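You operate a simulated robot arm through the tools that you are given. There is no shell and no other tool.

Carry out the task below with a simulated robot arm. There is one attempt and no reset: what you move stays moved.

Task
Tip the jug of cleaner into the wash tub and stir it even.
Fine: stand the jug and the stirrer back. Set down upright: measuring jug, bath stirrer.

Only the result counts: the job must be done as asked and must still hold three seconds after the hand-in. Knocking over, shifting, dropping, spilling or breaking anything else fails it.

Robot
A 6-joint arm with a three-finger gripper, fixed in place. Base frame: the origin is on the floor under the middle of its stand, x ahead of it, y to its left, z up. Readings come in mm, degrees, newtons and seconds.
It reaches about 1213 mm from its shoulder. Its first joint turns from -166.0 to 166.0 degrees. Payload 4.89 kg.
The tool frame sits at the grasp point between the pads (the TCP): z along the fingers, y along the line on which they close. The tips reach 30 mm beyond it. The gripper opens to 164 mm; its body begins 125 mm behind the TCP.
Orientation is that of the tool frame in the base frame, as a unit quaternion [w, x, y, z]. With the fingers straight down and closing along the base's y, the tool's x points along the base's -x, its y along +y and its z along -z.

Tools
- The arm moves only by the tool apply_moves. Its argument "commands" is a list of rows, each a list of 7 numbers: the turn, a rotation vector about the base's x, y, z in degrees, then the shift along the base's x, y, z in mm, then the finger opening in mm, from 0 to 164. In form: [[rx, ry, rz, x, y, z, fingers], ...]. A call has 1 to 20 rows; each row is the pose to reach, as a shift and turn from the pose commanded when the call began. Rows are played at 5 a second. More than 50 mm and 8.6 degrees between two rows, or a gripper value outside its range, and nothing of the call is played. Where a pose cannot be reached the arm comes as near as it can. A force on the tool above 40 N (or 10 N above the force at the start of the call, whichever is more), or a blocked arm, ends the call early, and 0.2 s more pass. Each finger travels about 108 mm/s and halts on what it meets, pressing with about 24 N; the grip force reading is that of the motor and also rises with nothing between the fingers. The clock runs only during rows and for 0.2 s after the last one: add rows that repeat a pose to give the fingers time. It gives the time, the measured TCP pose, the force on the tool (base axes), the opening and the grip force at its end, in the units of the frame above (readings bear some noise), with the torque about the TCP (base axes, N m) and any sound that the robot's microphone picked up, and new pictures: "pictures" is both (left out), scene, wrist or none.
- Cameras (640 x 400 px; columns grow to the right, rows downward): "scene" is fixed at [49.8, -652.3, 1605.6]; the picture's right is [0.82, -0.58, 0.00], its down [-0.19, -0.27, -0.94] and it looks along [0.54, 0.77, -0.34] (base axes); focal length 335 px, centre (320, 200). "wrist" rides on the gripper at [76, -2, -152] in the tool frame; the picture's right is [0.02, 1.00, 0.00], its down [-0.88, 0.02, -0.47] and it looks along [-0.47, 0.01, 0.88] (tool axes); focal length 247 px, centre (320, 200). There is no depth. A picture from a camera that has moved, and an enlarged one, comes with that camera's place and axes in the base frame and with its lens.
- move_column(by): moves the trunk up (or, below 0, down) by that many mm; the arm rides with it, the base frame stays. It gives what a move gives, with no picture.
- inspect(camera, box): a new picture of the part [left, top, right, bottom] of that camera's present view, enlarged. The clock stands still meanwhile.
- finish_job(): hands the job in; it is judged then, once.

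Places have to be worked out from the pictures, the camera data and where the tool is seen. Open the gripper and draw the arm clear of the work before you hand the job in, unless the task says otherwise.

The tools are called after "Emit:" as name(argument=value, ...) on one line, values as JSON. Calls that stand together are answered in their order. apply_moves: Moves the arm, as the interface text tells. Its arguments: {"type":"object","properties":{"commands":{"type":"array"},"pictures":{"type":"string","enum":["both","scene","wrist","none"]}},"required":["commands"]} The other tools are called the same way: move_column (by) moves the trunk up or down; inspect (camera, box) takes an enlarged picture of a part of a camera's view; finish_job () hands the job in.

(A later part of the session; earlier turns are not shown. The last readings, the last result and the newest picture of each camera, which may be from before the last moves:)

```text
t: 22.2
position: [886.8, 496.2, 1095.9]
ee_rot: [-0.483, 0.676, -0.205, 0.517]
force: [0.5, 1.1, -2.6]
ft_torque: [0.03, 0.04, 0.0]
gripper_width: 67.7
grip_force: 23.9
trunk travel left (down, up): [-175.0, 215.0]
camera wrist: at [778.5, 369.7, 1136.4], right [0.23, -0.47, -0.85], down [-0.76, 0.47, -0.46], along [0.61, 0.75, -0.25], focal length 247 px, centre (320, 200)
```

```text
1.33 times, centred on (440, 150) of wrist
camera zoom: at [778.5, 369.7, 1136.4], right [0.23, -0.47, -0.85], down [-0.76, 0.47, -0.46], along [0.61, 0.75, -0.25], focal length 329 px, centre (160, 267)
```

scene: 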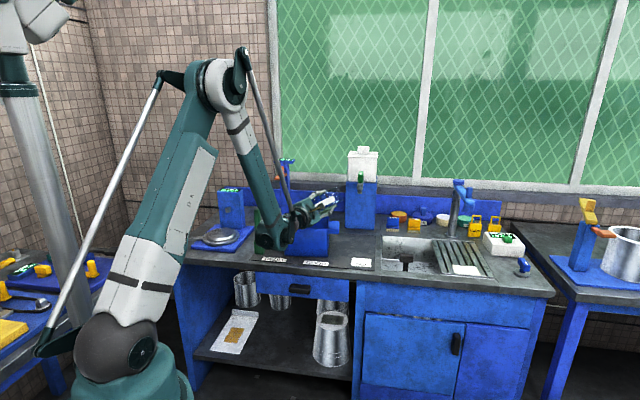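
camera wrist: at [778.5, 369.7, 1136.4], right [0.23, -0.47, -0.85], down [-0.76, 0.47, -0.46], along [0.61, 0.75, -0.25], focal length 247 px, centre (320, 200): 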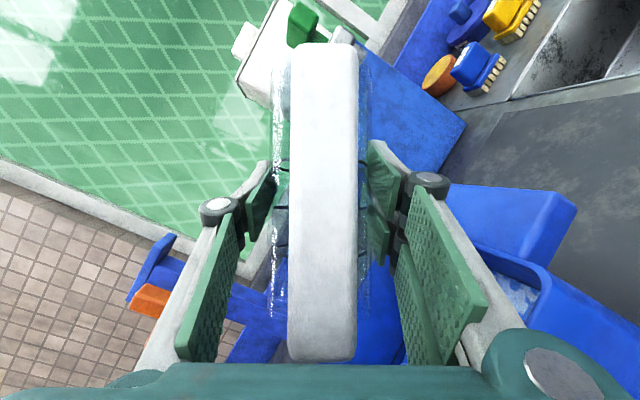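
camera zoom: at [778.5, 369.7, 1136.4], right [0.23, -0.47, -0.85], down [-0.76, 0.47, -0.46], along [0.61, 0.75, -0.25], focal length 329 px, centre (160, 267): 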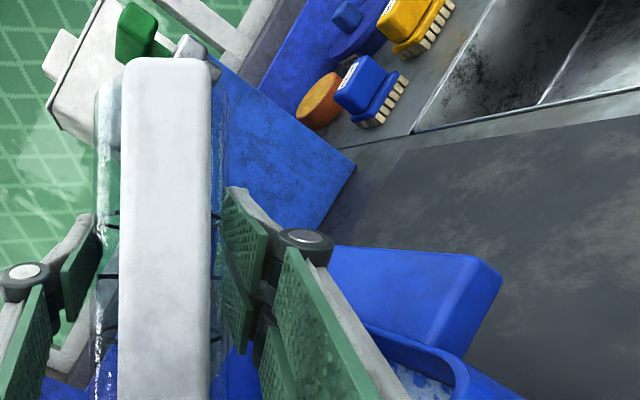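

The jug is empty after a 120° tip. I'll roll it back upright over the tub and rise slightly.

Emit:
apply_moves(commands=[[7.2, 3.5, 0, 0, 0, 0, 30], [14.4, 7, 0, 0, 0, 0, 30], [21.6, 10.6, 0, 0, 0, 0, 30], [28.8, 14.1, 0, 0, 0, 2, 30], [36, 17.6, 0, 1, -2, 4, 30], [43.2, 21.1, 0, 2, -4, 6, 30], [50.4, 24.6, 0, 3, -6, 8, 30], [57.5, 28.2, 0, 4, -8, 10, 30], [64.7, 31.7, 0, 4, -8, 12, 30], [71.9, 35.2, 0, 4, -8, 14, 30], [79.1, 38.7, 0, 4, -8, 16, 30], [86.3, 42.2, 0, 4, -8, 18, 30], [93.5, 45.8, 0, 4, -8, 20, 30], [100.7, 49.3, 0, 4, -8, 20, 30], [107.9, 52.8, 0, 4, -8, 20, 30], [107.9, 52.8, 0, 4, -8, 20, 30]], pictures="both")

Emit:
inspect(camera="scene", box=[240, 150, 370, 265])

```text
t: 25.6
position: [890.0, 486.6, 1115.9]
ee_rot: [0.689, -0.158, 0.689, 0.159]
force: [0.1, 1.4, -2.4]
ft_torque: [0.01, -0.01, -0.02]
gripper_width: 68.1
grip_force: 24.0
trunk travel left (down, up): [-175.0, 215.0]
camera wrist: at [754.3, 419.1, 1040.0], right [-0.44, 0.9, -0.02], down [-0.43, -0.19, 0.88], along [0.79, 0.4, 0.47], focal length 247 px, centre (320, 200)
```

scene: 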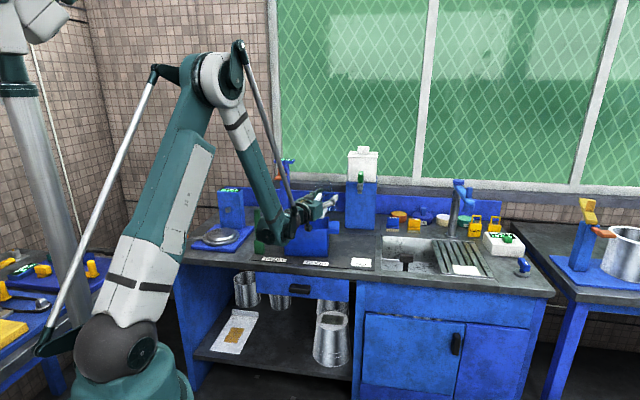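
wrist: 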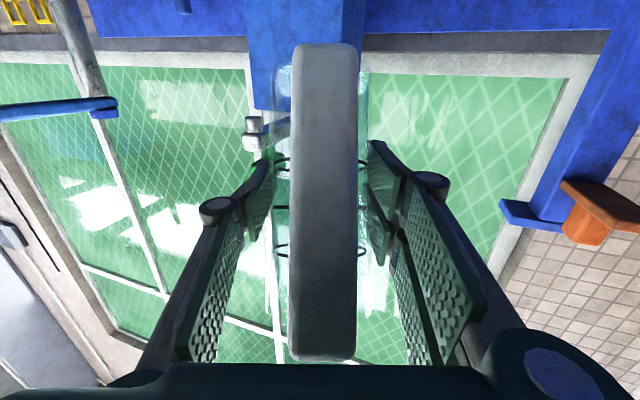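

```text
3.48 times, centred on (305, 208) of scene
camera zoom: at [49.8, -652.3, 1605.6], right [0.82, -0.58, 0.0], down [-0.19, -0.27, -0.94], along [0.54, 0.77, -0.34], focal length 1166 px, centre (372, 174)
```

zoom: 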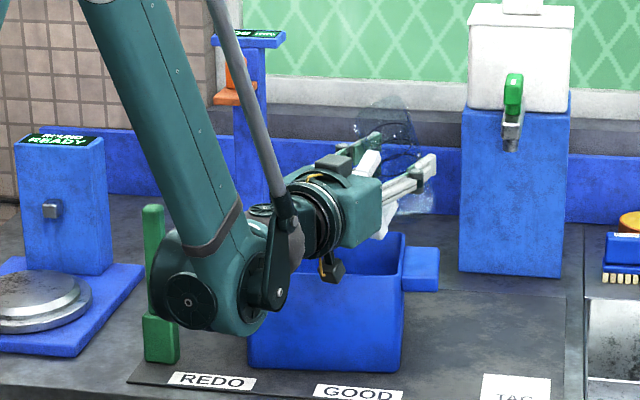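

The jug is back near upright and empty. I'll reverse the path to above its original spot while restoring the 30° pitch so it hangs vertical again.

Emit:
apply_moves(commands=[[-0.9, 1.9, 0, 7, -14, 0, 30], [-2.8, 5.7, 0, 18, -36, 0, 30], [-4.9, 10, 0, 31, -60, 0, 30], [-7, 14.4, 0, 44, -86, 0, 30], [-9.1, 18.7, 0, 57, -111, -2, 30], [-11.2, 23, 0, 69, -134, -4, 30], [-12.5, 25.6, 0, 78, -151, -5, 30], [-13.15, 26.96, 0, 83, -160, -5, 30], [-13.15, 26.96, 0, 83, -160, -5, 30]], pictures="both")

Emit:
inspect(camera="scene", box=[270, 170, 400, 275])

```text
t: 27.6
position: [973.3, 327.7, 1109.8]
ee_rot: [0.487, -0.195, 0.844, 0.112]
force: [-0.4, -0.3, -1.0]
ft_torque: [0.02, -0.04, -0.04]
gripper_width: 68.0
grip_force: 23.6
out of reach, approached as far as the arm can: row 2
trunk travel left (down, up): [-175.0, 215.0]
camera wrist: at [821.5, 251.4, 1121.5], right [-0.45, 0.89, -0.02], down [0.02, 0.03, 1.0], along [0.89, 0.45, -0.03], focal length 247 px, centre (320, 200)
```

scene: 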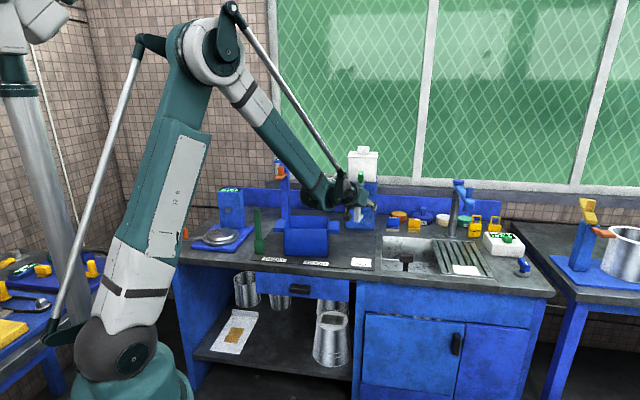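
wrist: 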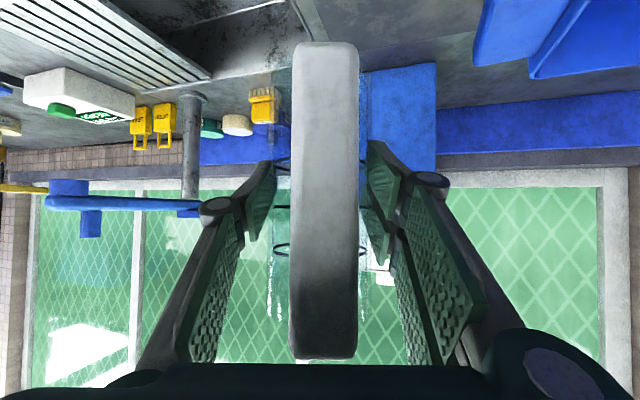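

```text
3.81 times, centred on (335, 222) of scene
camera zoom: at [49.8, -652.3, 1605.6], right [0.82, -0.58, 0.0], down [-0.19, -0.27, -0.94], along [0.54, 0.77, -0.34], focal length 1277 px, centre (263, 114)
```

zoom: 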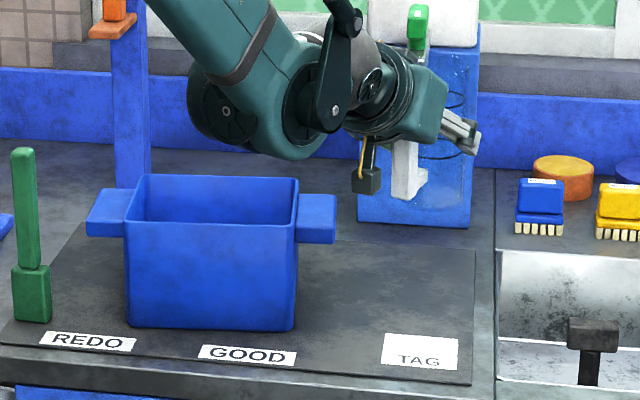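

The pose matches the earlier lift pose and the handle sits in the same place in the wrist view, so there was no slip. I'll lower straight down, slowing near contact.

Emit:
apply_moves(commands=[[0, 0, 0, 0, 0, -15, 30], [0, 0, 0, 0, 0, -40, 30], [0, 0, 0, 0, 0, -65, 30], [0, 0, 0, 0, 0, -90, 30], [0, 0, 0, 0, 0, -115, 30], [0, 0, 0, 0, 0, -135, 30], [0, 0, 0, 0, 0, -150, 30], [0, 0, 0, 0, 0, -158, 30], [0, 0, 0, 0, 0, -164, 30], [0, 0, 0, 0, 0, -168, 30], [0, 0, 0, 0, 0, -171, 30], [0, 0, 0, 0, 0, -171, 30]], pictures="both")

Emit:
inspect(camera="scene", box=[310, 200, 400, 275])

Emit:
inspect(camera="wrist", box=[200, 0, 440, 240])

```text
t: 30.2
position: [972.1, 327.3, 939.6]
ee_rot: [0.487, -0.195, 0.844, 0.112]
force: [0.2, 0.4, -1.7]
ft_torque: [0.0, -0.07, 0.0]
gripper_width: 67.9
grip_force: 24.2
trunk travel left (down, up): [-175.0, 215.0]
camera wrist: at [821.5, 251.4, 950.2], right [-0.45, 0.89, -0.02], down [0.02, 0.03, 1.0], along [0.89, 0.45, -0.03], focal length 247 px, centre (320, 200)
```

scene: 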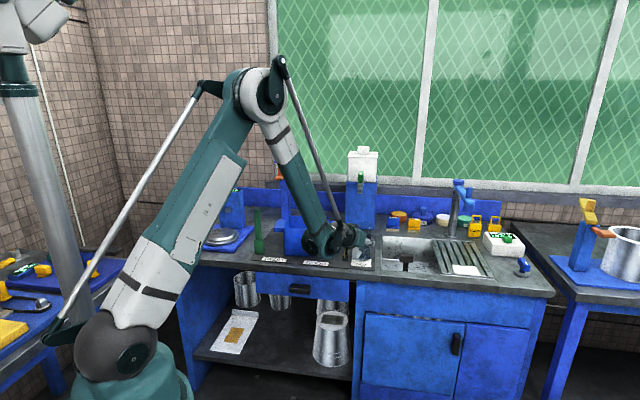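
wrist: 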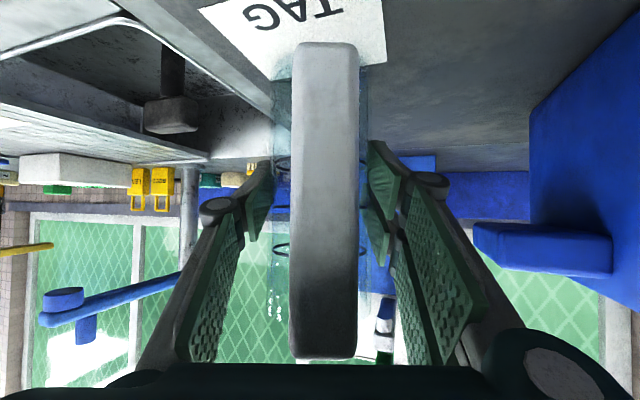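

```text
5.33 times, centred on (355, 238) of scene
camera zoom: at [49.8, -652.3, 1605.6], right [0.82, -0.58, 0.0], down [-0.19, -0.27, -0.94], along [0.54, 0.77, -0.34], focal length 1788 px, centre (133, 0)
```

zoom: 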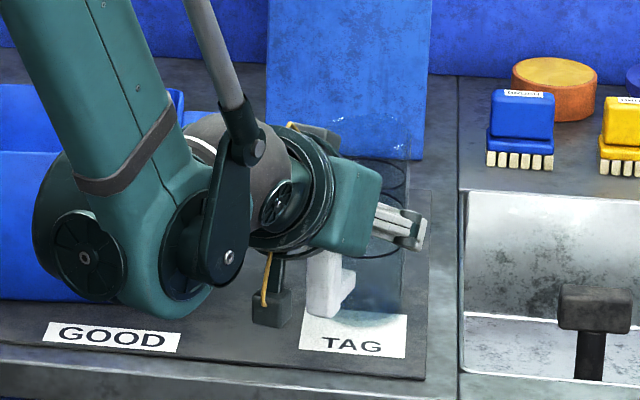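

```text
1.67 times, centred on (320, 120) of wrist
camera zoom: at [821.5, 251.4, 950.2], right [-0.45, 0.89, -0.02], down [0.02, 0.03, 1.0], along [0.89, 0.45, -0.03], focal length 412 px, centre (320, 333)
```

zoom: 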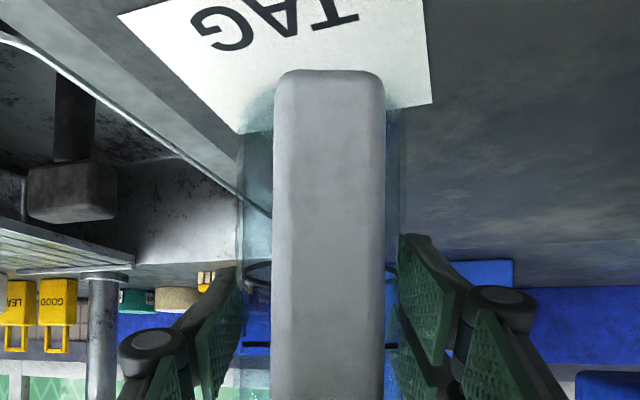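

There is no contact yet at z=939.6, and the grasp was made at 936.5. I'll ease down in 1 mm steps.

Emit:
apply_moves(commands=[[0, 0, 0, 0, 0, -1, 30], [0, 0, 0, 0, 0, -2, 30], [0, 0, 0, 0, 0, -3, 30], [0, 0, 0, 0, 0, -4, 30], [0, 0, 0, 0, 0, -4, 30]], pictures="none")

```text
t: 31.4
position: [973.9, 326.8, 938.0]
ee_rot: [0.488, -0.195, 0.843, 0.113]
force: [5.6, 2.4, 13.8]
ft_torque: [0.38, -0.13, -0.12]
gripper_width: 67.7
grip_force: 25.0
trunk travel left (down, up): [-175.0, 215.0]
```

Contact at about 14 N, so the jug is standing on the bench. I'll ease up 1.5 mm to relax the push, then open the fingers to 115 and look.

Emit:
apply_moves(commands=[[0, 0, 0, 0, 0, 1, 30], [0, 0, 0, 0, 0, 1.5, 30], [0, 0, 0, 0, 0, 1.5, 60], [0, 0, 0, 0, 0, 1.5, 66], [0, 0, 0, 0, 0, 1.5, 72], [0, 0, 0, 0, 0, 1.5, 80], [0, 0, 0, 0, 0, 1.5, 95], [0, 0, 0, 0, 0, 1.5, 112], [0, 0, 0, 0, 0, 1.5, 115], [0, 0, 0, 0, 0, 1.5, 115]], pictures="both")

Emit:
inspect(camera="scene", box=[310, 200, 400, 275])

Emit:
inspect(camera="wrist", box=[200, 0, 440, 240])

```text
t: 33.6
position: [974.4, 328.3, 938.0]
ee_rot: [0.487, -0.195, 0.844, 0.113]
force: [0.1, -0.7, -0.7]
ft_torque: [0.03, 0.01, 0.01]
gripper_width: 115.1
grip_force: 0.0
trunk travel left (down, up): [-175.0, 215.0]
camera wrist: at [821.9, 251.3, 948.1], right [-0.45, 0.89, -0.02], down [0.02, 0.03, 1.0], along [0.89, 0.45, -0.03], focal length 247 px, centre (320, 200)
```

scene: 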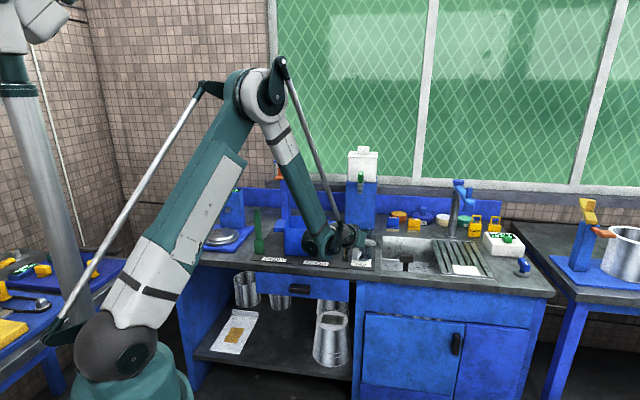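
wrist: 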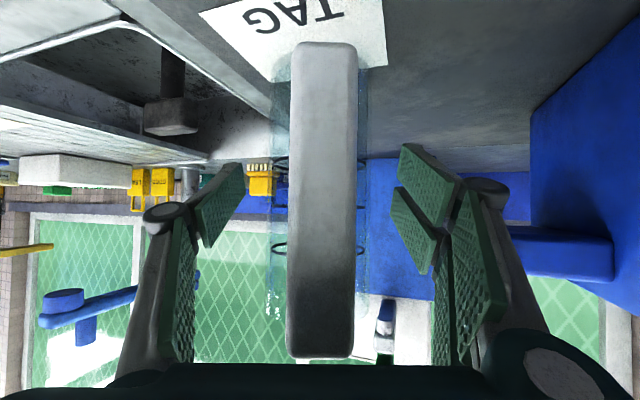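

```text
5.33 times, centred on (355, 238) of scene
camera zoom: at [49.8, -652.3, 1605.6], right [0.82, -0.58, 0.0], down [-0.19, -0.27, -0.94], along [0.54, 0.77, -0.34], focal length 1788 px, centre (133, 0)
```

zoom: 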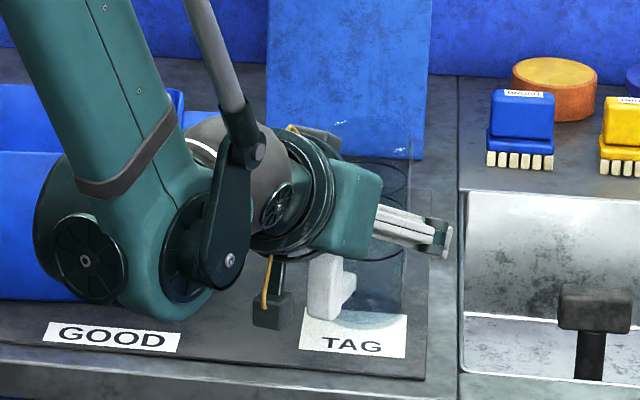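

```text
1.67 times, centred on (320, 120) of wrist
camera zoom: at [821.9, 251.3, 948.1], right [-0.45, 0.89, -0.02], down [0.02, 0.03, 1.0], along [0.89, 0.45, -0.03], focal length 412 px, centre (320, 333)
```

zoom: 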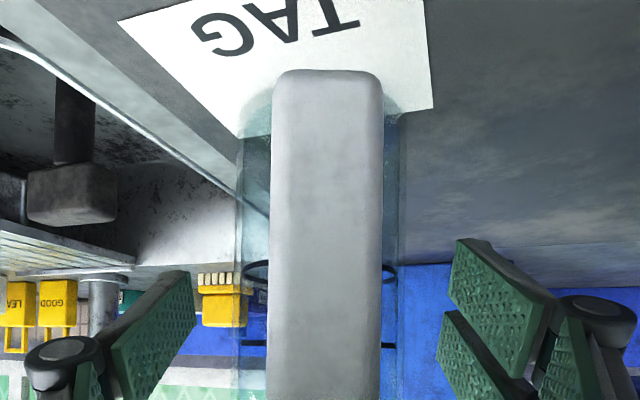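

The jug is released and standing upright at its old spot. I'll back straight out along the tool axis.

Emit:
apply_moves(commands=[[0, 0, 0, -12, -6, 8, 115], [0, 0, 0, -30, -14, 19, 115], [0, 0, 0, -50, -24, 32, 115], [0, 0, 0, -70, -34, 45, 115], [0, 0, 0, -90, -44, 58, 115], [0, 0, 0, -110, -54, 78, 115], [0, 0, 0, -130, -63, 100, 115], [0, 0, 0, -140, -68, 125, 115], [0, 0, 0, -140, -68, 125, 115]], pictures="both")

Emit:
inspect(camera="wrist", box=[220, 0, 420, 200])

Emit:
inspect(camera="scene", box=[310, 200, 400, 275])

```text
t: 35.6
position: [830.1, 258.5, 1062.7]
ee_rot: [0.488, -0.195, 0.844, 0.113]
force: [-0.2, -0.1, -0.1]
ft_torque: [0.02, -0.03, -0.01]
gripper_width: 115.0
grip_force: 0.1
trunk travel left (down, up): [-175.0, 215.0]
camera wrist: at [678.9, 182.6, 1073.0], right [-0.45, 0.89, -0.02], down [0.02, 0.03, 1.0], along [0.89, 0.45, -0.03], focal length 247 px, centre (320, 200)
```

scene: 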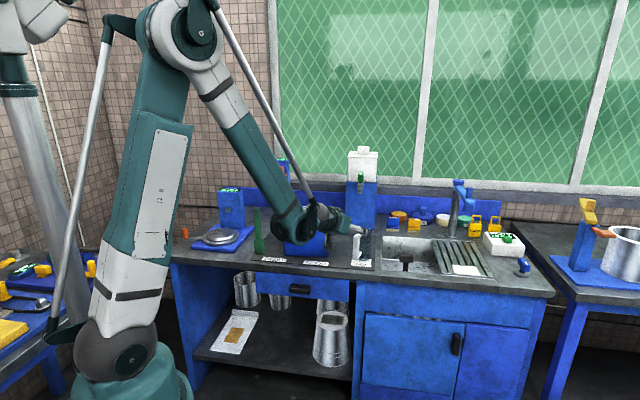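
wrist: 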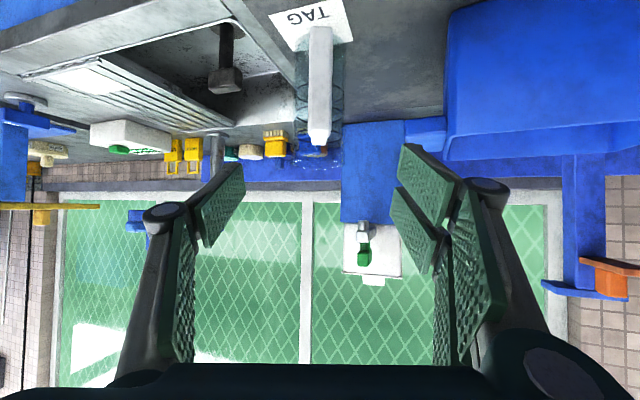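

```text
2.00 times, centred on (320, 100) of wrist
camera zoom: at [678.9, 182.6, 1073.0], right [-0.45, 0.89, -0.02], down [0.02, 0.03, 1.0], along [0.89, 0.45, -0.03], focal length 494 px, centre (320, 400)
```

zoom: 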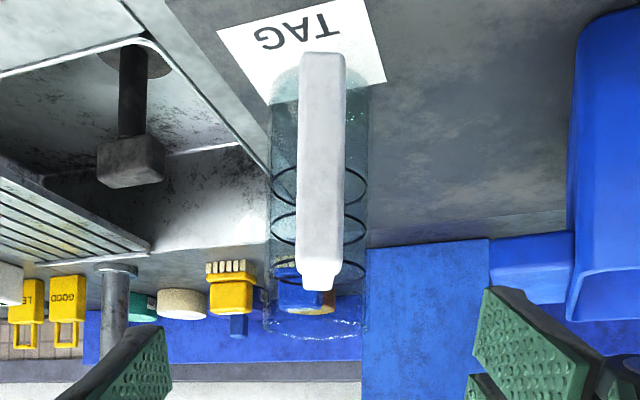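

```text
5.33 times, centred on (355, 238) of scene
camera zoom: at [49.8, -652.3, 1605.6], right [0.82, -0.58, 0.0], down [-0.19, -0.27, -0.94], along [0.54, 0.77, -0.34], focal length 1788 px, centre (133, 0)
```

zoom: 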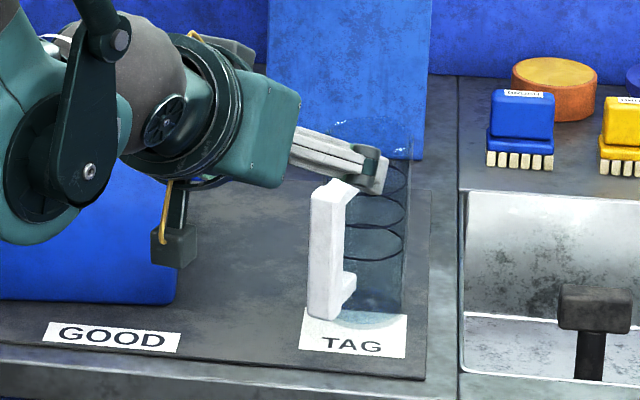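

The jug is empty and upright on the TAG label. Next is the stirrer: I'll rise, turn the tool to point down, and move to view it from above.

Emit:
apply_moves(commands=[[-3.3, 6.7, 0, -10, 5, 35, 115], [-6.6, 13.4, 0, -30, 20, 70, 115], [-9.9, 20.2, 0, -55, 45, 100, 115], [-13.2, 26.9, 0, -85, 75, 125, 115], [-16.5, 33.7, 0, -118, 108, 145, 115], [-19.8, 40.4, 0, -150, 142, 160, 115], [-23.1, 47.2, 0, -184, 178, 165, 115], [-26.4, 53.9, 0, -216, 212, 170, 115], [-26.4, 53.9, 0, -248, 246, 170, 115], [-26.4, 53.9, 0, -275, 280, 170, 115], [-26.4, 53.9, 0, -290, 302, 170, 115], [-26.4, 53.9, 0, -290, 302, 170, 115]], pictures="both")

Emit:
inspect(camera="wrist", box=[220, 100, 480, 300])

```text
refused: row 5 steps farther than a row can; nothing moved
```

```text
2.00 times, centred on (350, 200) of wrist
camera zoom: at [678.9, 182.6, 1073.0], right [-0.45, 0.89, -0.02], down [0.02, 0.03, 1.0], along [0.89, 0.45, -0.03], focal length 494 px, centre (260, 200)
```

zoom: 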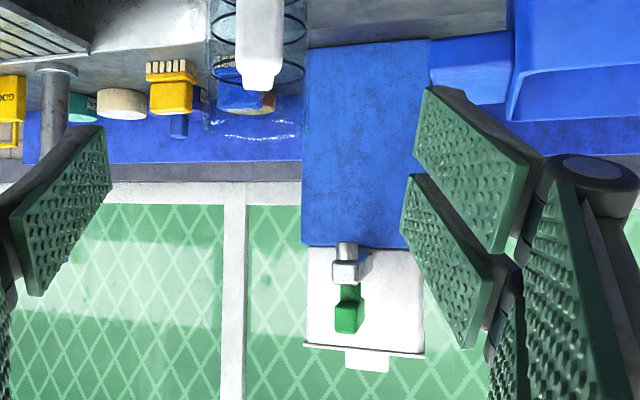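

The row steps were slightly too large. I'll send the same path again with smaller steps.

Emit:
apply_moves(commands=[[-2.6, 5.4, 0, -6, 3, 30, 115], [-5.3, 10.8, 0, -20, 12, 62, 115], [-7.9, 16.2, 0, -40, 28, 92, 115], [-10.6, 21.6, 0, -62, 50, 118, 115], [-13.2, 27, 0, -88, 76, 140, 115], [-15.8, 32.3, 0, -116, 106, 152, 115], [-18.5, 37.7, 0, -145, 136, 160, 115], [-21.1, 43.1, 0, -175, 168, 165, 115], [-23.8, 48.5, 0, -205, 200, 170, 115], [-26.4, 53.9, 0, -235, 234, 170, 115], [-26.4, 53.9, 0, -262, 266, 170, 115], [-26.4, 53.9, 0, -282, 292, 170, 115], [-26.4, 53.9, 0, -290, 302, 170, 115], [-26.4, 53.9, 0, -290, 302, 170, 115]], pictures="both")

Emit:
inspect(camera="wrist", box=[220, 100, 480, 300])

```text
t: 38.6
position: [542.8, 561.5, 1232.7]
ee_rot: [-0.001, -0.226, 0.974, -0.001]
force: [-0.2, 0.9, 0.6]
ft_torque: [-0.04, -0.08, 0.02]
gripper_width: 115.0
grip_force: 0.1
trunk travel left (down, up): [-175.0, 215.0]
camera wrist: at [476.1, 526.9, 1386.0], right [-0.46, 0.89, 0.0], down [0.78, 0.41, 0.47], along [0.42, 0.22, -0.88], focal length 247 px, centre (320, 200)
```

scene: 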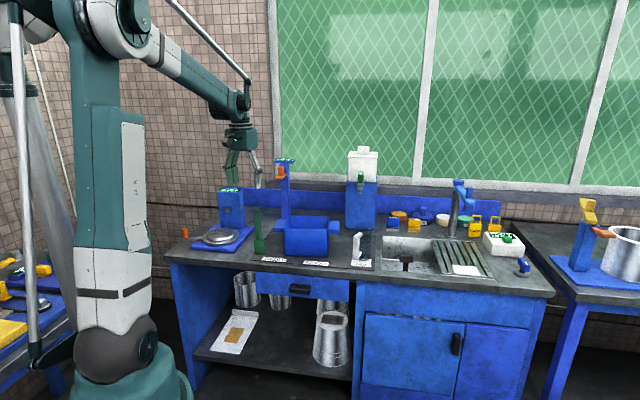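
wrist: 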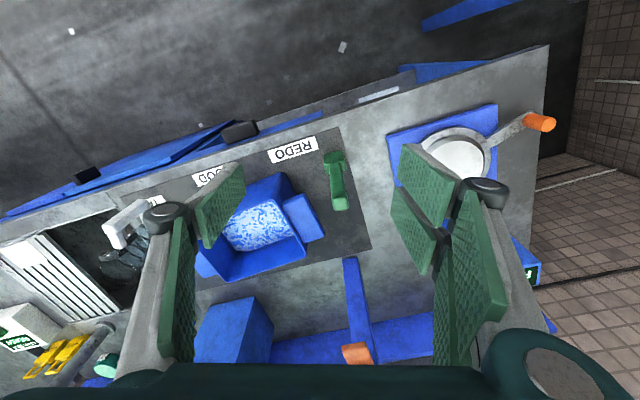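

```text
2.00 times, centred on (350, 200) of wrist
camera zoom: at [476.1, 526.9, 1386.0], right [-0.46, 0.89, 0.0], down [0.78, 0.41, 0.47], along [0.42, 0.22, -0.88], focal length 494 px, centre (260, 200)
```

zoom: 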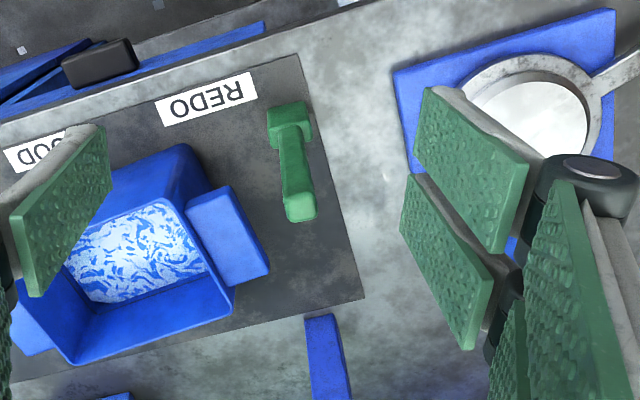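

The stirrer is near (617, 634), with its paddle square to the bench. The tub water is marbled blue and white, so it still needs stirring. I'll shift the camera to look squarely into the tub and pin down the walls.

Emit:
apply_moves(commands=[[0, 0, 0, 20, -22, 0, 115], [0, 0, 0, 45, -52, 0, 115], [0, 0, 0, 72, -84, 0, 115], [0, 0, 0, 95, -110, 0, 115], [0, 0, 0, 107, -122, 0, 115], [0, 0, 0, 107, -122, 0, 115]], pictures="wrist")

Emit:
inspect(camera="wrist", box=[190, 60, 510, 310])

```text
t: 40.0
position: [651.6, 439.5, 1232.7]
ee_rot: [0.0, -0.225, 0.974, -0.001]
force: [-1.0, -0.4, -0.2]
ft_torque: [0.05, 0.0, 0.01]
gripper_width: 115.0
grip_force: 0.0
trunk travel left (down, up): [-175.0, 215.0]
camera wrist: at [583.2, 403.8, 1385.7], right [-0.46, 0.89, 0.0], down [0.78, 0.4, 0.47], along [0.42, 0.22, -0.88], focal length 247 px, centre (320, 200)
```

wrist: 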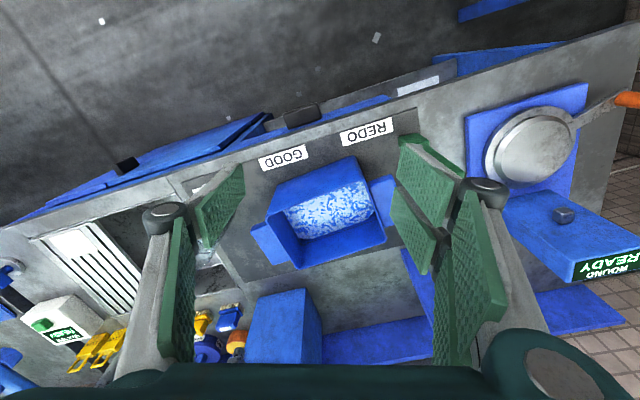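

```text
1.60 times, centred on (350, 185) of wrist
camera zoom: at [583.2, 403.8, 1385.7], right [-0.46, 0.89, 0.0], down [0.78, 0.4, 0.47], along [0.42, 0.22, -0.88], focal length 395 px, centre (272, 224)
```

zoom: 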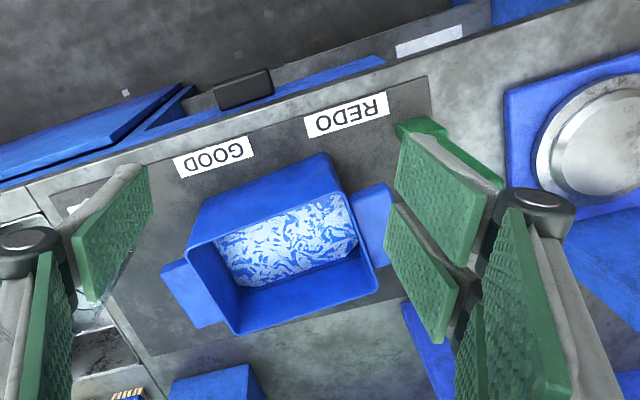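

Emit:
inspect(camera="wrist", box=[240, 130, 410, 280])

```text
2.67 times, centred on (325, 205) of wrist
camera zoom: at [583.2, 403.8, 1385.7], right [-0.46, 0.89, 0.0], down [0.78, 0.4, 0.47], along [0.42, 0.22, -0.88], focal length 659 px, centre (307, 187)
```

zoom: 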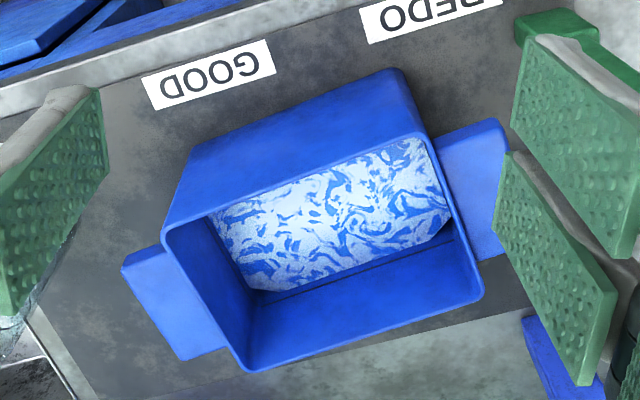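

The tub corners now agree from two views: (699,550), (851,424), (942,536) and (792,658). The rim is at z≈990 and the water surface at about 898. I'll yaw the tool about 24° to square with the bench, move above the stirrer, and narrow the fingers.

Emit:
apply_moves(commands=[[0, 0, 4, -5, 25, 0, 110], [0, 0, 8, -11, 60, 0, 100], [0, 0, 12, -17, 97, 0, 90], [0, 0, 16, -23, 134, -10, 80], [0, 0, 20, -29, 167, -30, 75], [0, 0, 24.5, -34.6, 190, -55, 75], [0, 0, 24.5, -34.6, 194.5, -72, 75], [0, 0, 24.5, -34.6, 194.5, -72, 75]], pictures="both")

Emit:
inspect(camera="wrist", box=[220, 80, 420, 260])

Emit:
inspect(camera="scene", box=[190, 120, 340, 270])

```text
t: 41.8
position: [614.1, 632.9, 1159.1]
ee_rot: [-0.001, -0.427, 0.904, -0.001]
force: [0.1, 1.5, 0.4]
ft_torque: [-0.05, 0.03, -0.01]
gripper_width: 75.0
grip_force: 0.2
trunk travel left (down, up): [-175.0, 215.0]
camera wrist: at [567.6, 572.8, 1312.0], right [-0.79, 0.62, 0.0], down [0.54, 0.69, 0.47], along [0.29, 0.37, -0.88], focal length 247 px, centre (320, 200)
```

scene: 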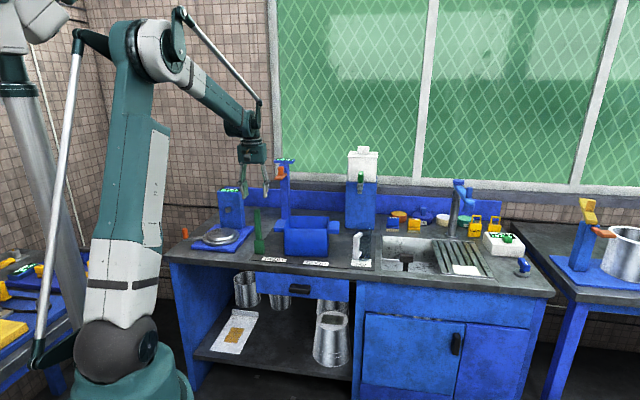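
wrist: 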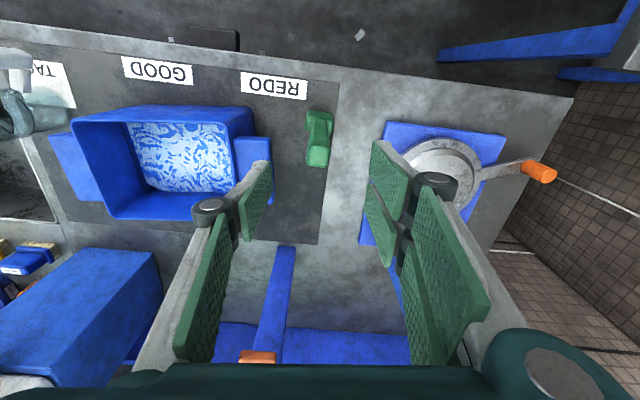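

```text
2.22 times, centred on (320, 170) of wrist
camera zoom: at [567.6, 572.8, 1312.0], right [-0.79, 0.62, 0.0], down [0.54, 0.69, 0.47], along [0.29, 0.37, -0.88], focal length 549 px, centre (320, 267)
```

zoom: 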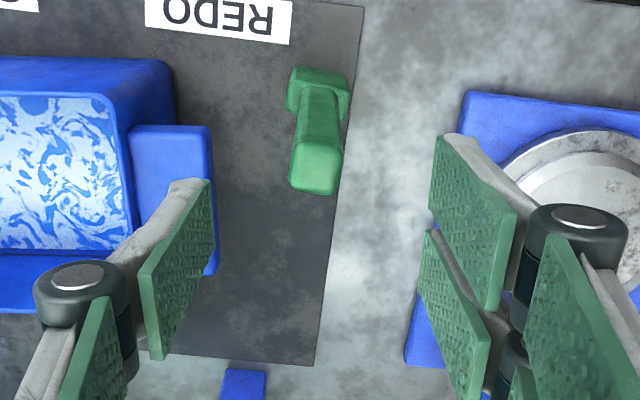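

```text
2.67 times, centred on (265, 195) of scene
camera zoom: at [49.8, -652.3, 1605.6], right [0.82, -0.58, 0.0], down [-0.19, -0.27, -0.94], along [0.54, 0.77, -0.34], focal length 894 px, centre (467, 213)
```

zoom: 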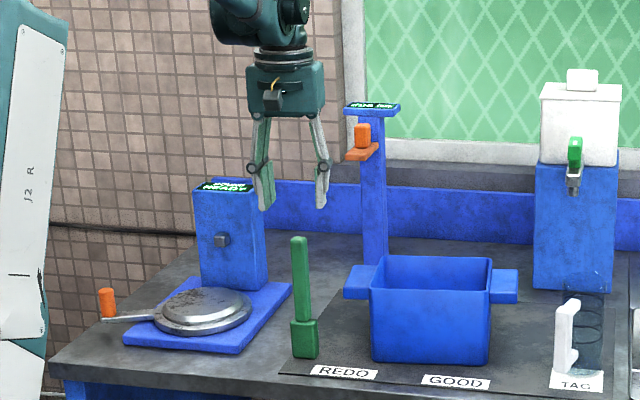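

The stirrer top sits at about (619, 634), a few mm from the tool axis, and its faces are square to the fingers. I'll correct by (+4, +1) and come down to just above its top for a last check.

Emit:
apply_moves(commands=[[0, 0, 0, 2, 0.5, -15, 75], [0, 0, 0, 4, 1, -32, 75], [0, 0, 0, 4, 1, -45, 75], [0, 0, 0, 4, 1, -52, 75], [0, 0, 0, 4, 1, -52, 75]], pictures="both")

Emit:
inspect(camera="wrist", box=[240, 80, 400, 240])

Emit:
inspect(camera="scene", box=[220, 150, 310, 260])

```text
t: 43.0
position: [619.6, 634.6, 1107.0]
ee_rot: [0.0, -0.428, 0.904, -0.002]
force: [0.0, -0.3, -1.0]
ft_torque: [0.0, 0.03, 0.01]
gripper_width: 74.9
grip_force: 0.0
trunk travel left (down, up): [-175.0, 215.0]
camera wrist: at [572.6, 575.4, 1260.8], right [-0.79, 0.62, 0.0], down [0.54, 0.69, 0.47], along [0.29, 0.37, -0.88], focal length 247 px, centre (320, 200)
```

scene: 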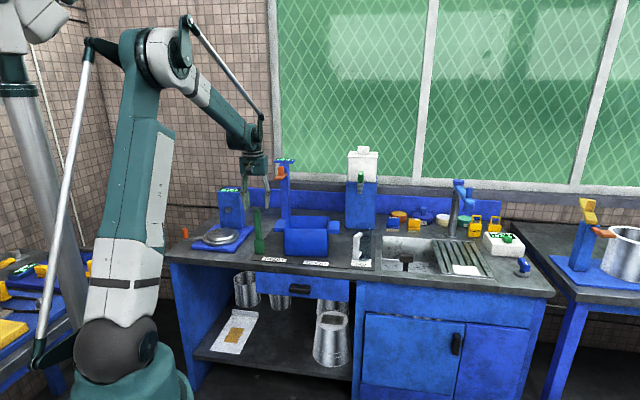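
wrist: 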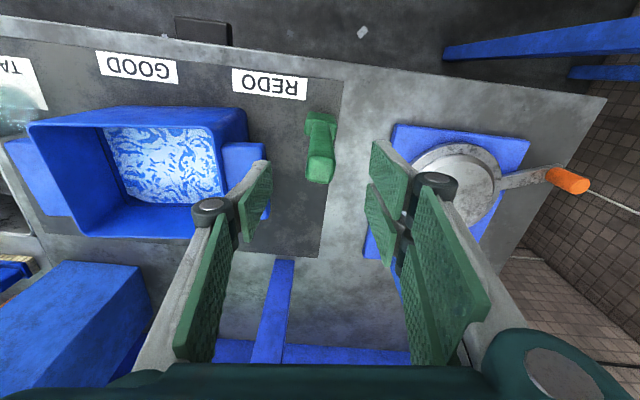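

```text
2.50 times, centred on (320, 160) of wrist
camera zoom: at [572.6, 575.4, 1260.8], right [-0.79, 0.62, 0.0], down [0.54, 0.69, 0.47], along [0.29, 0.37, -0.88], focal length 617 px, centre (320, 300)
```

zoom: 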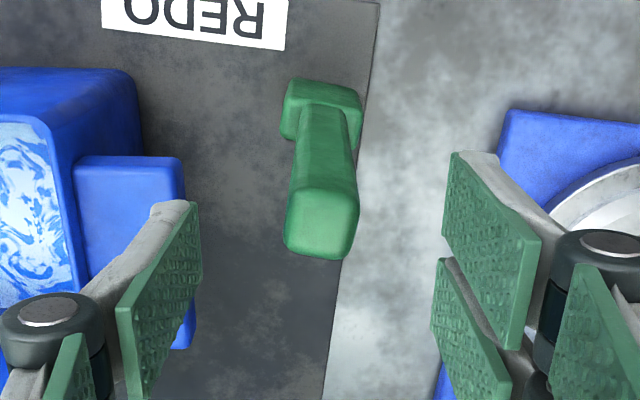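

```text
3.64 times, centred on (265, 205) of scene
camera zoom: at [49.8, -652.3, 1605.6], right [0.82, -0.58, 0.0], down [-0.19, -0.27, -0.94], along [0.54, 0.77, -0.34], focal length 1219 px, centre (520, 182)
```

zoom: 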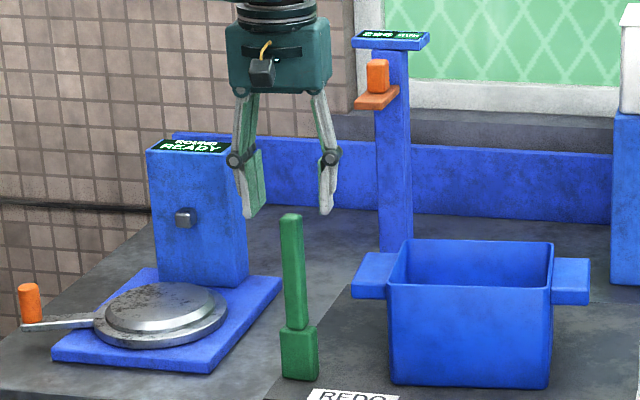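

The stirrer top is within about 1 mm laterally and 3 mm in depth of the tool axis. I'll apply that small correction, lower to z≈1045, and close on the handle.

Emit:
apply_moves(commands=[[0, 0, 0, -2, -2.3, -12, 75], [0, 0, 0, -2, -2.3, -28, 75], [0, 0, 0, -2, -2.3, -44, 75], [0, 0, 0, -2, -2.3, -56, 75], [0, 0, 0, -2, -2.3, -62, 75], [0, 0, 0, -2, -2.3, -62, 75]], pictures="both")

Emit:
inspect(camera="wrist", box=[220, 80, 420, 260])

Emit:
inspect(camera="scene", box=[220, 150, 310, 260])

```text
t: 44.4
position: [617.3, 633.9, 1045.5]
ee_rot: [0.0, -0.427, 0.904, 0.0]
force: [0.8, 0.0, 0.3]
ft_torque: [0.01, 0.03, 0.0]
gripper_width: 75.2
grip_force: 0.2
trunk travel left (down, up): [-175.0, 215.0]
camera wrist: at [570.0, 572.9, 1199.3], right [-0.79, 0.62, 0.0], down [0.54, 0.69, 0.47], along [0.29, 0.37, -0.88], focal length 247 px, centre (320, 200)
```

scene: 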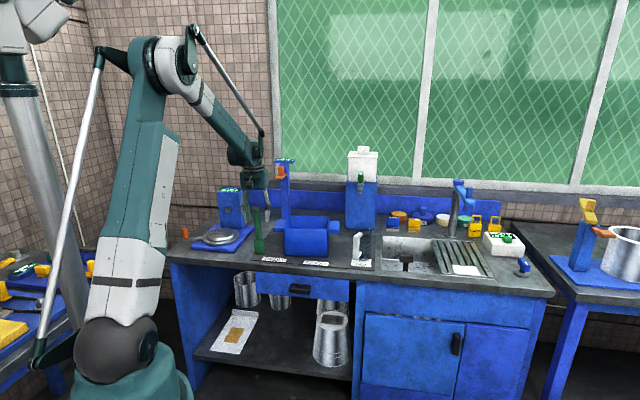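
wrist: 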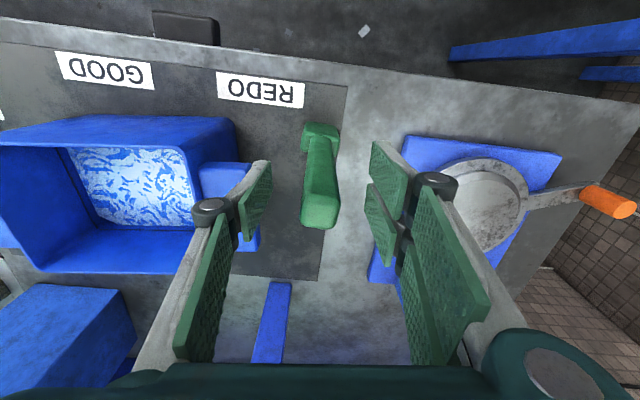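

```text
2.22 times, centred on (320, 170) of wrist
camera zoom: at [570.0, 572.9, 1199.3], right [-0.79, 0.62, 0.0], down [0.54, 0.69, 0.47], along [0.29, 0.37, -0.88], focal length 549 px, centre (320, 267)
```

zoom: 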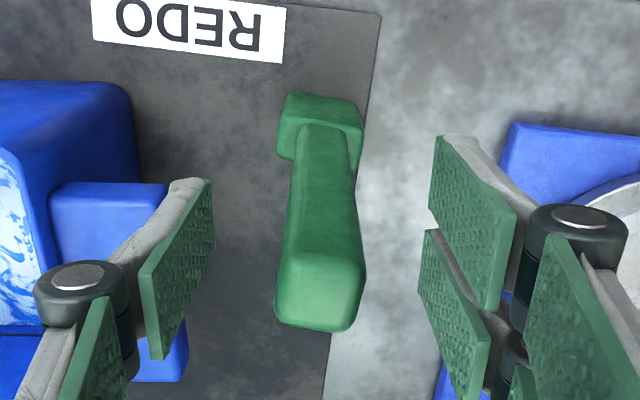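

```text
3.64 times, centred on (265, 205) of scene
camera zoom: at [49.8, -652.3, 1605.6], right [0.82, -0.58, 0.0], down [-0.19, -0.27, -0.94], along [0.54, 0.77, -0.34], focal length 1219 px, centre (520, 182)
```

zoom: 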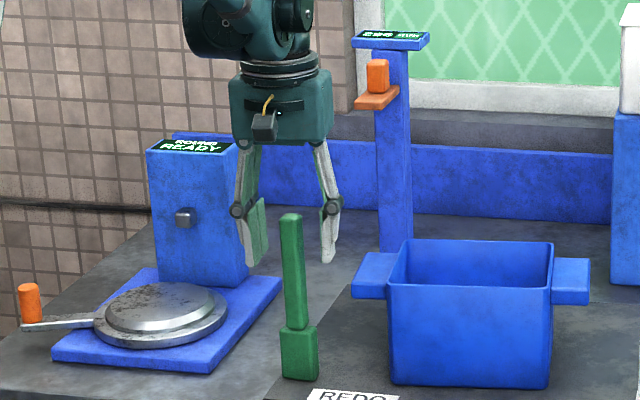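

The REDO label and the paddle edges lie at bearing 135°, so the stirrer is yawed about 5.5° from my tool while the tub sits at a slightly different angle. I'll turn the tool −5.5° to meet the handle faces flat, then close.

Emit:
apply_moves(commands=[[0, 0, -2.8, 0, 0, 0, 75], [0, 0, -5.5, 0, 0, 0, 75], [0, 0, -5.5, 0, 0, 0, 60], [0, 0, -5.5, 0, 0, 0, 45], [0, 0, -5.5, 0, 0, 0, 32], [0, 0, -5.5, 0, 0, 0, 22], [0, 0, -5.5, 0, 0, 0, 10], [0, 0, -5.5, 0, 0, 0, 0], [0, 0, -5.5, 0, 0, 0, 0]], pictures="both")

Emit:
inspect(camera="wrist", box=[220, 80, 420, 260])

Emit:
inspect(camera="scene", box=[220, 150, 310, 260])

```text
t: 46.4
position: [616.5, 632.4, 1046.0]
ee_rot: [0.0, -0.384, 0.923, -0.001]
force: [-1.3, 1.3, 0.7]
ft_torque: [0.02, 0.07, -0.01]
gripper_width: 23.7
grip_force: 24.3
trunk travel left (down, up): [-175.0, 215.0]
camera wrist: at [564.4, 577.5, 1199.7], right [-0.72, 0.69, 0.0], down [0.61, 0.64, 0.47], along [0.33, 0.34, -0.88], focal length 247 px, centre (320, 200)
```

scene: 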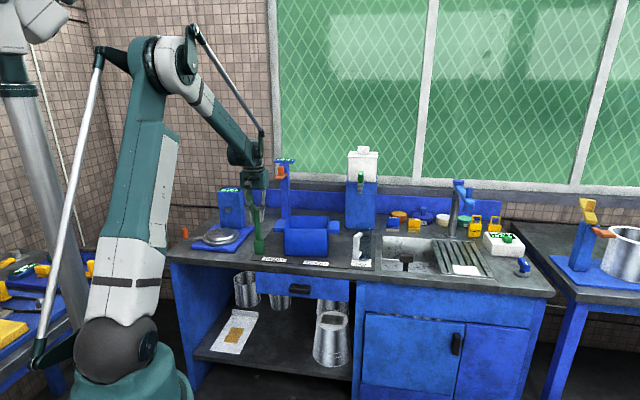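
wrist: 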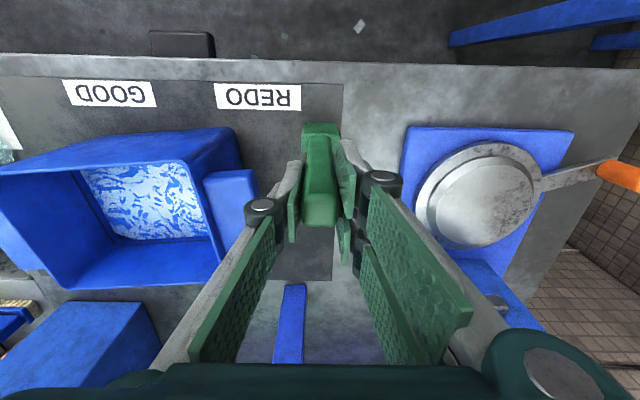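

```text
2.22 times, centred on (320, 170) of wrist
camera zoom: at [564.4, 577.5, 1199.7], right [-0.72, 0.69, 0.0], down [0.61, 0.64, 0.47], along [0.33, 0.34, -0.88], focal length 549 px, centre (320, 267)
```

zoom: 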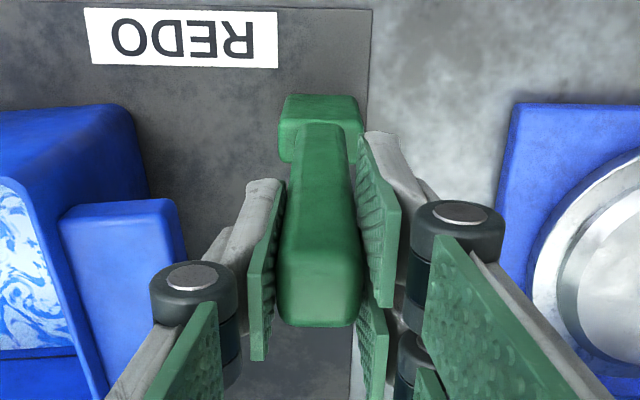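

```text
3.64 times, centred on (265, 205) of scene
camera zoom: at [49.8, -652.3, 1605.6], right [0.82, -0.58, 0.0], down [-0.19, -0.27, -0.94], along [0.54, 0.77, -0.34], focal length 1219 px, centre (520, 182)
```

zoom: 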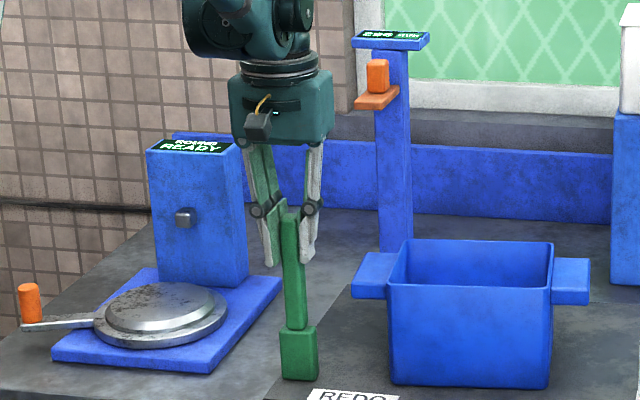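

The stirrer is gripped at 23.7 mm with 24 N, square in the fingers. I'll lift 160 mm, gently at first, so the paddle clears the tub rim.

Emit:
apply_moves(commands=[[0, 0, 0, 0, 0, 5, 0], [0, 0, 0, 0, 0, 15, 0], [0, 0, 0, 0, 0, 35, 0], [0, 0, 0, 0, 0, 60, 0], [0, 0, 0, 0, 0, 88, 0], [0, 0, 0, 0, 0, 116, 0], [0, 0, 0, 0, 0, 142, 0], [0, 0, 0, 0, 0, 160, 0], [0, 0, 0, 0, 0, 165, 0], [0, 0, 0, 0, 0, 165, 0]], pictures="both")

Emit:
inspect(camera="scene", box=[220, 120, 350, 260])

```text
t: 48.6
position: [618.5, 632.3, 1211.0]
ee_rot: [0.0, -0.383, 0.924, -0.001]
force: [0.0, -0.2, -2.1]
ft_torque: [0.04, 0.0, 0.01]
gripper_width: 23.7
grip_force: 24.0
trunk travel left (down, up): [-175.0, 215.0]
camera wrist: at [564.8, 577.5, 1363.7], right [-0.72, 0.69, 0.0], down [0.61, 0.64, 0.47], along [0.33, 0.34, -0.88], focal length 247 px, centre (320, 200)
```

scene: 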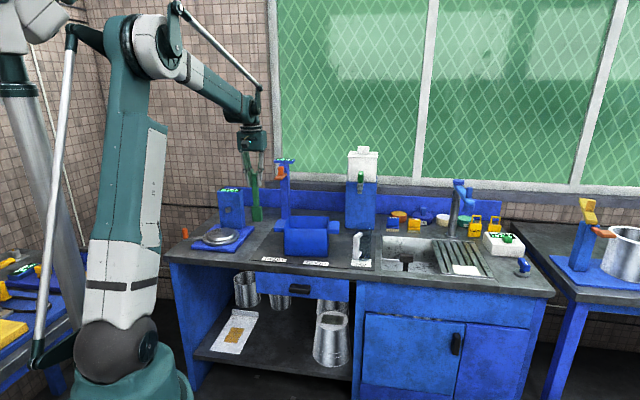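
wrist: 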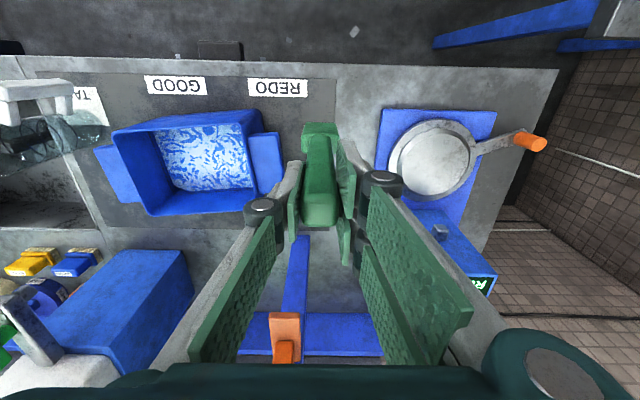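

```text
2.86 times, centred on (285, 190) of scene
camera zoom: at [49.8, -652.3, 1605.6], right [0.82, -0.58, 0.0], down [-0.19, -0.27, -0.94], along [0.54, 0.77, -0.34], focal length 958 px, centre (420, 229)
```

zoom: 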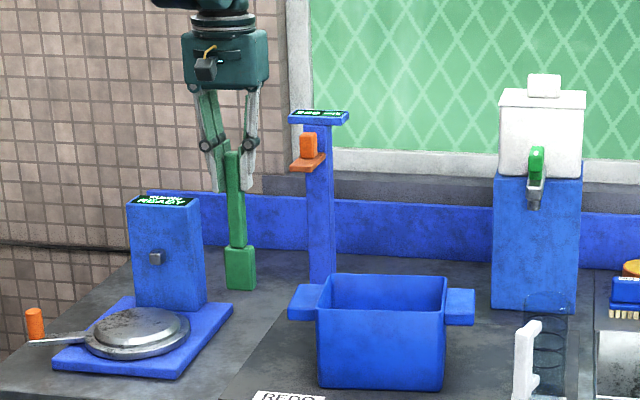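

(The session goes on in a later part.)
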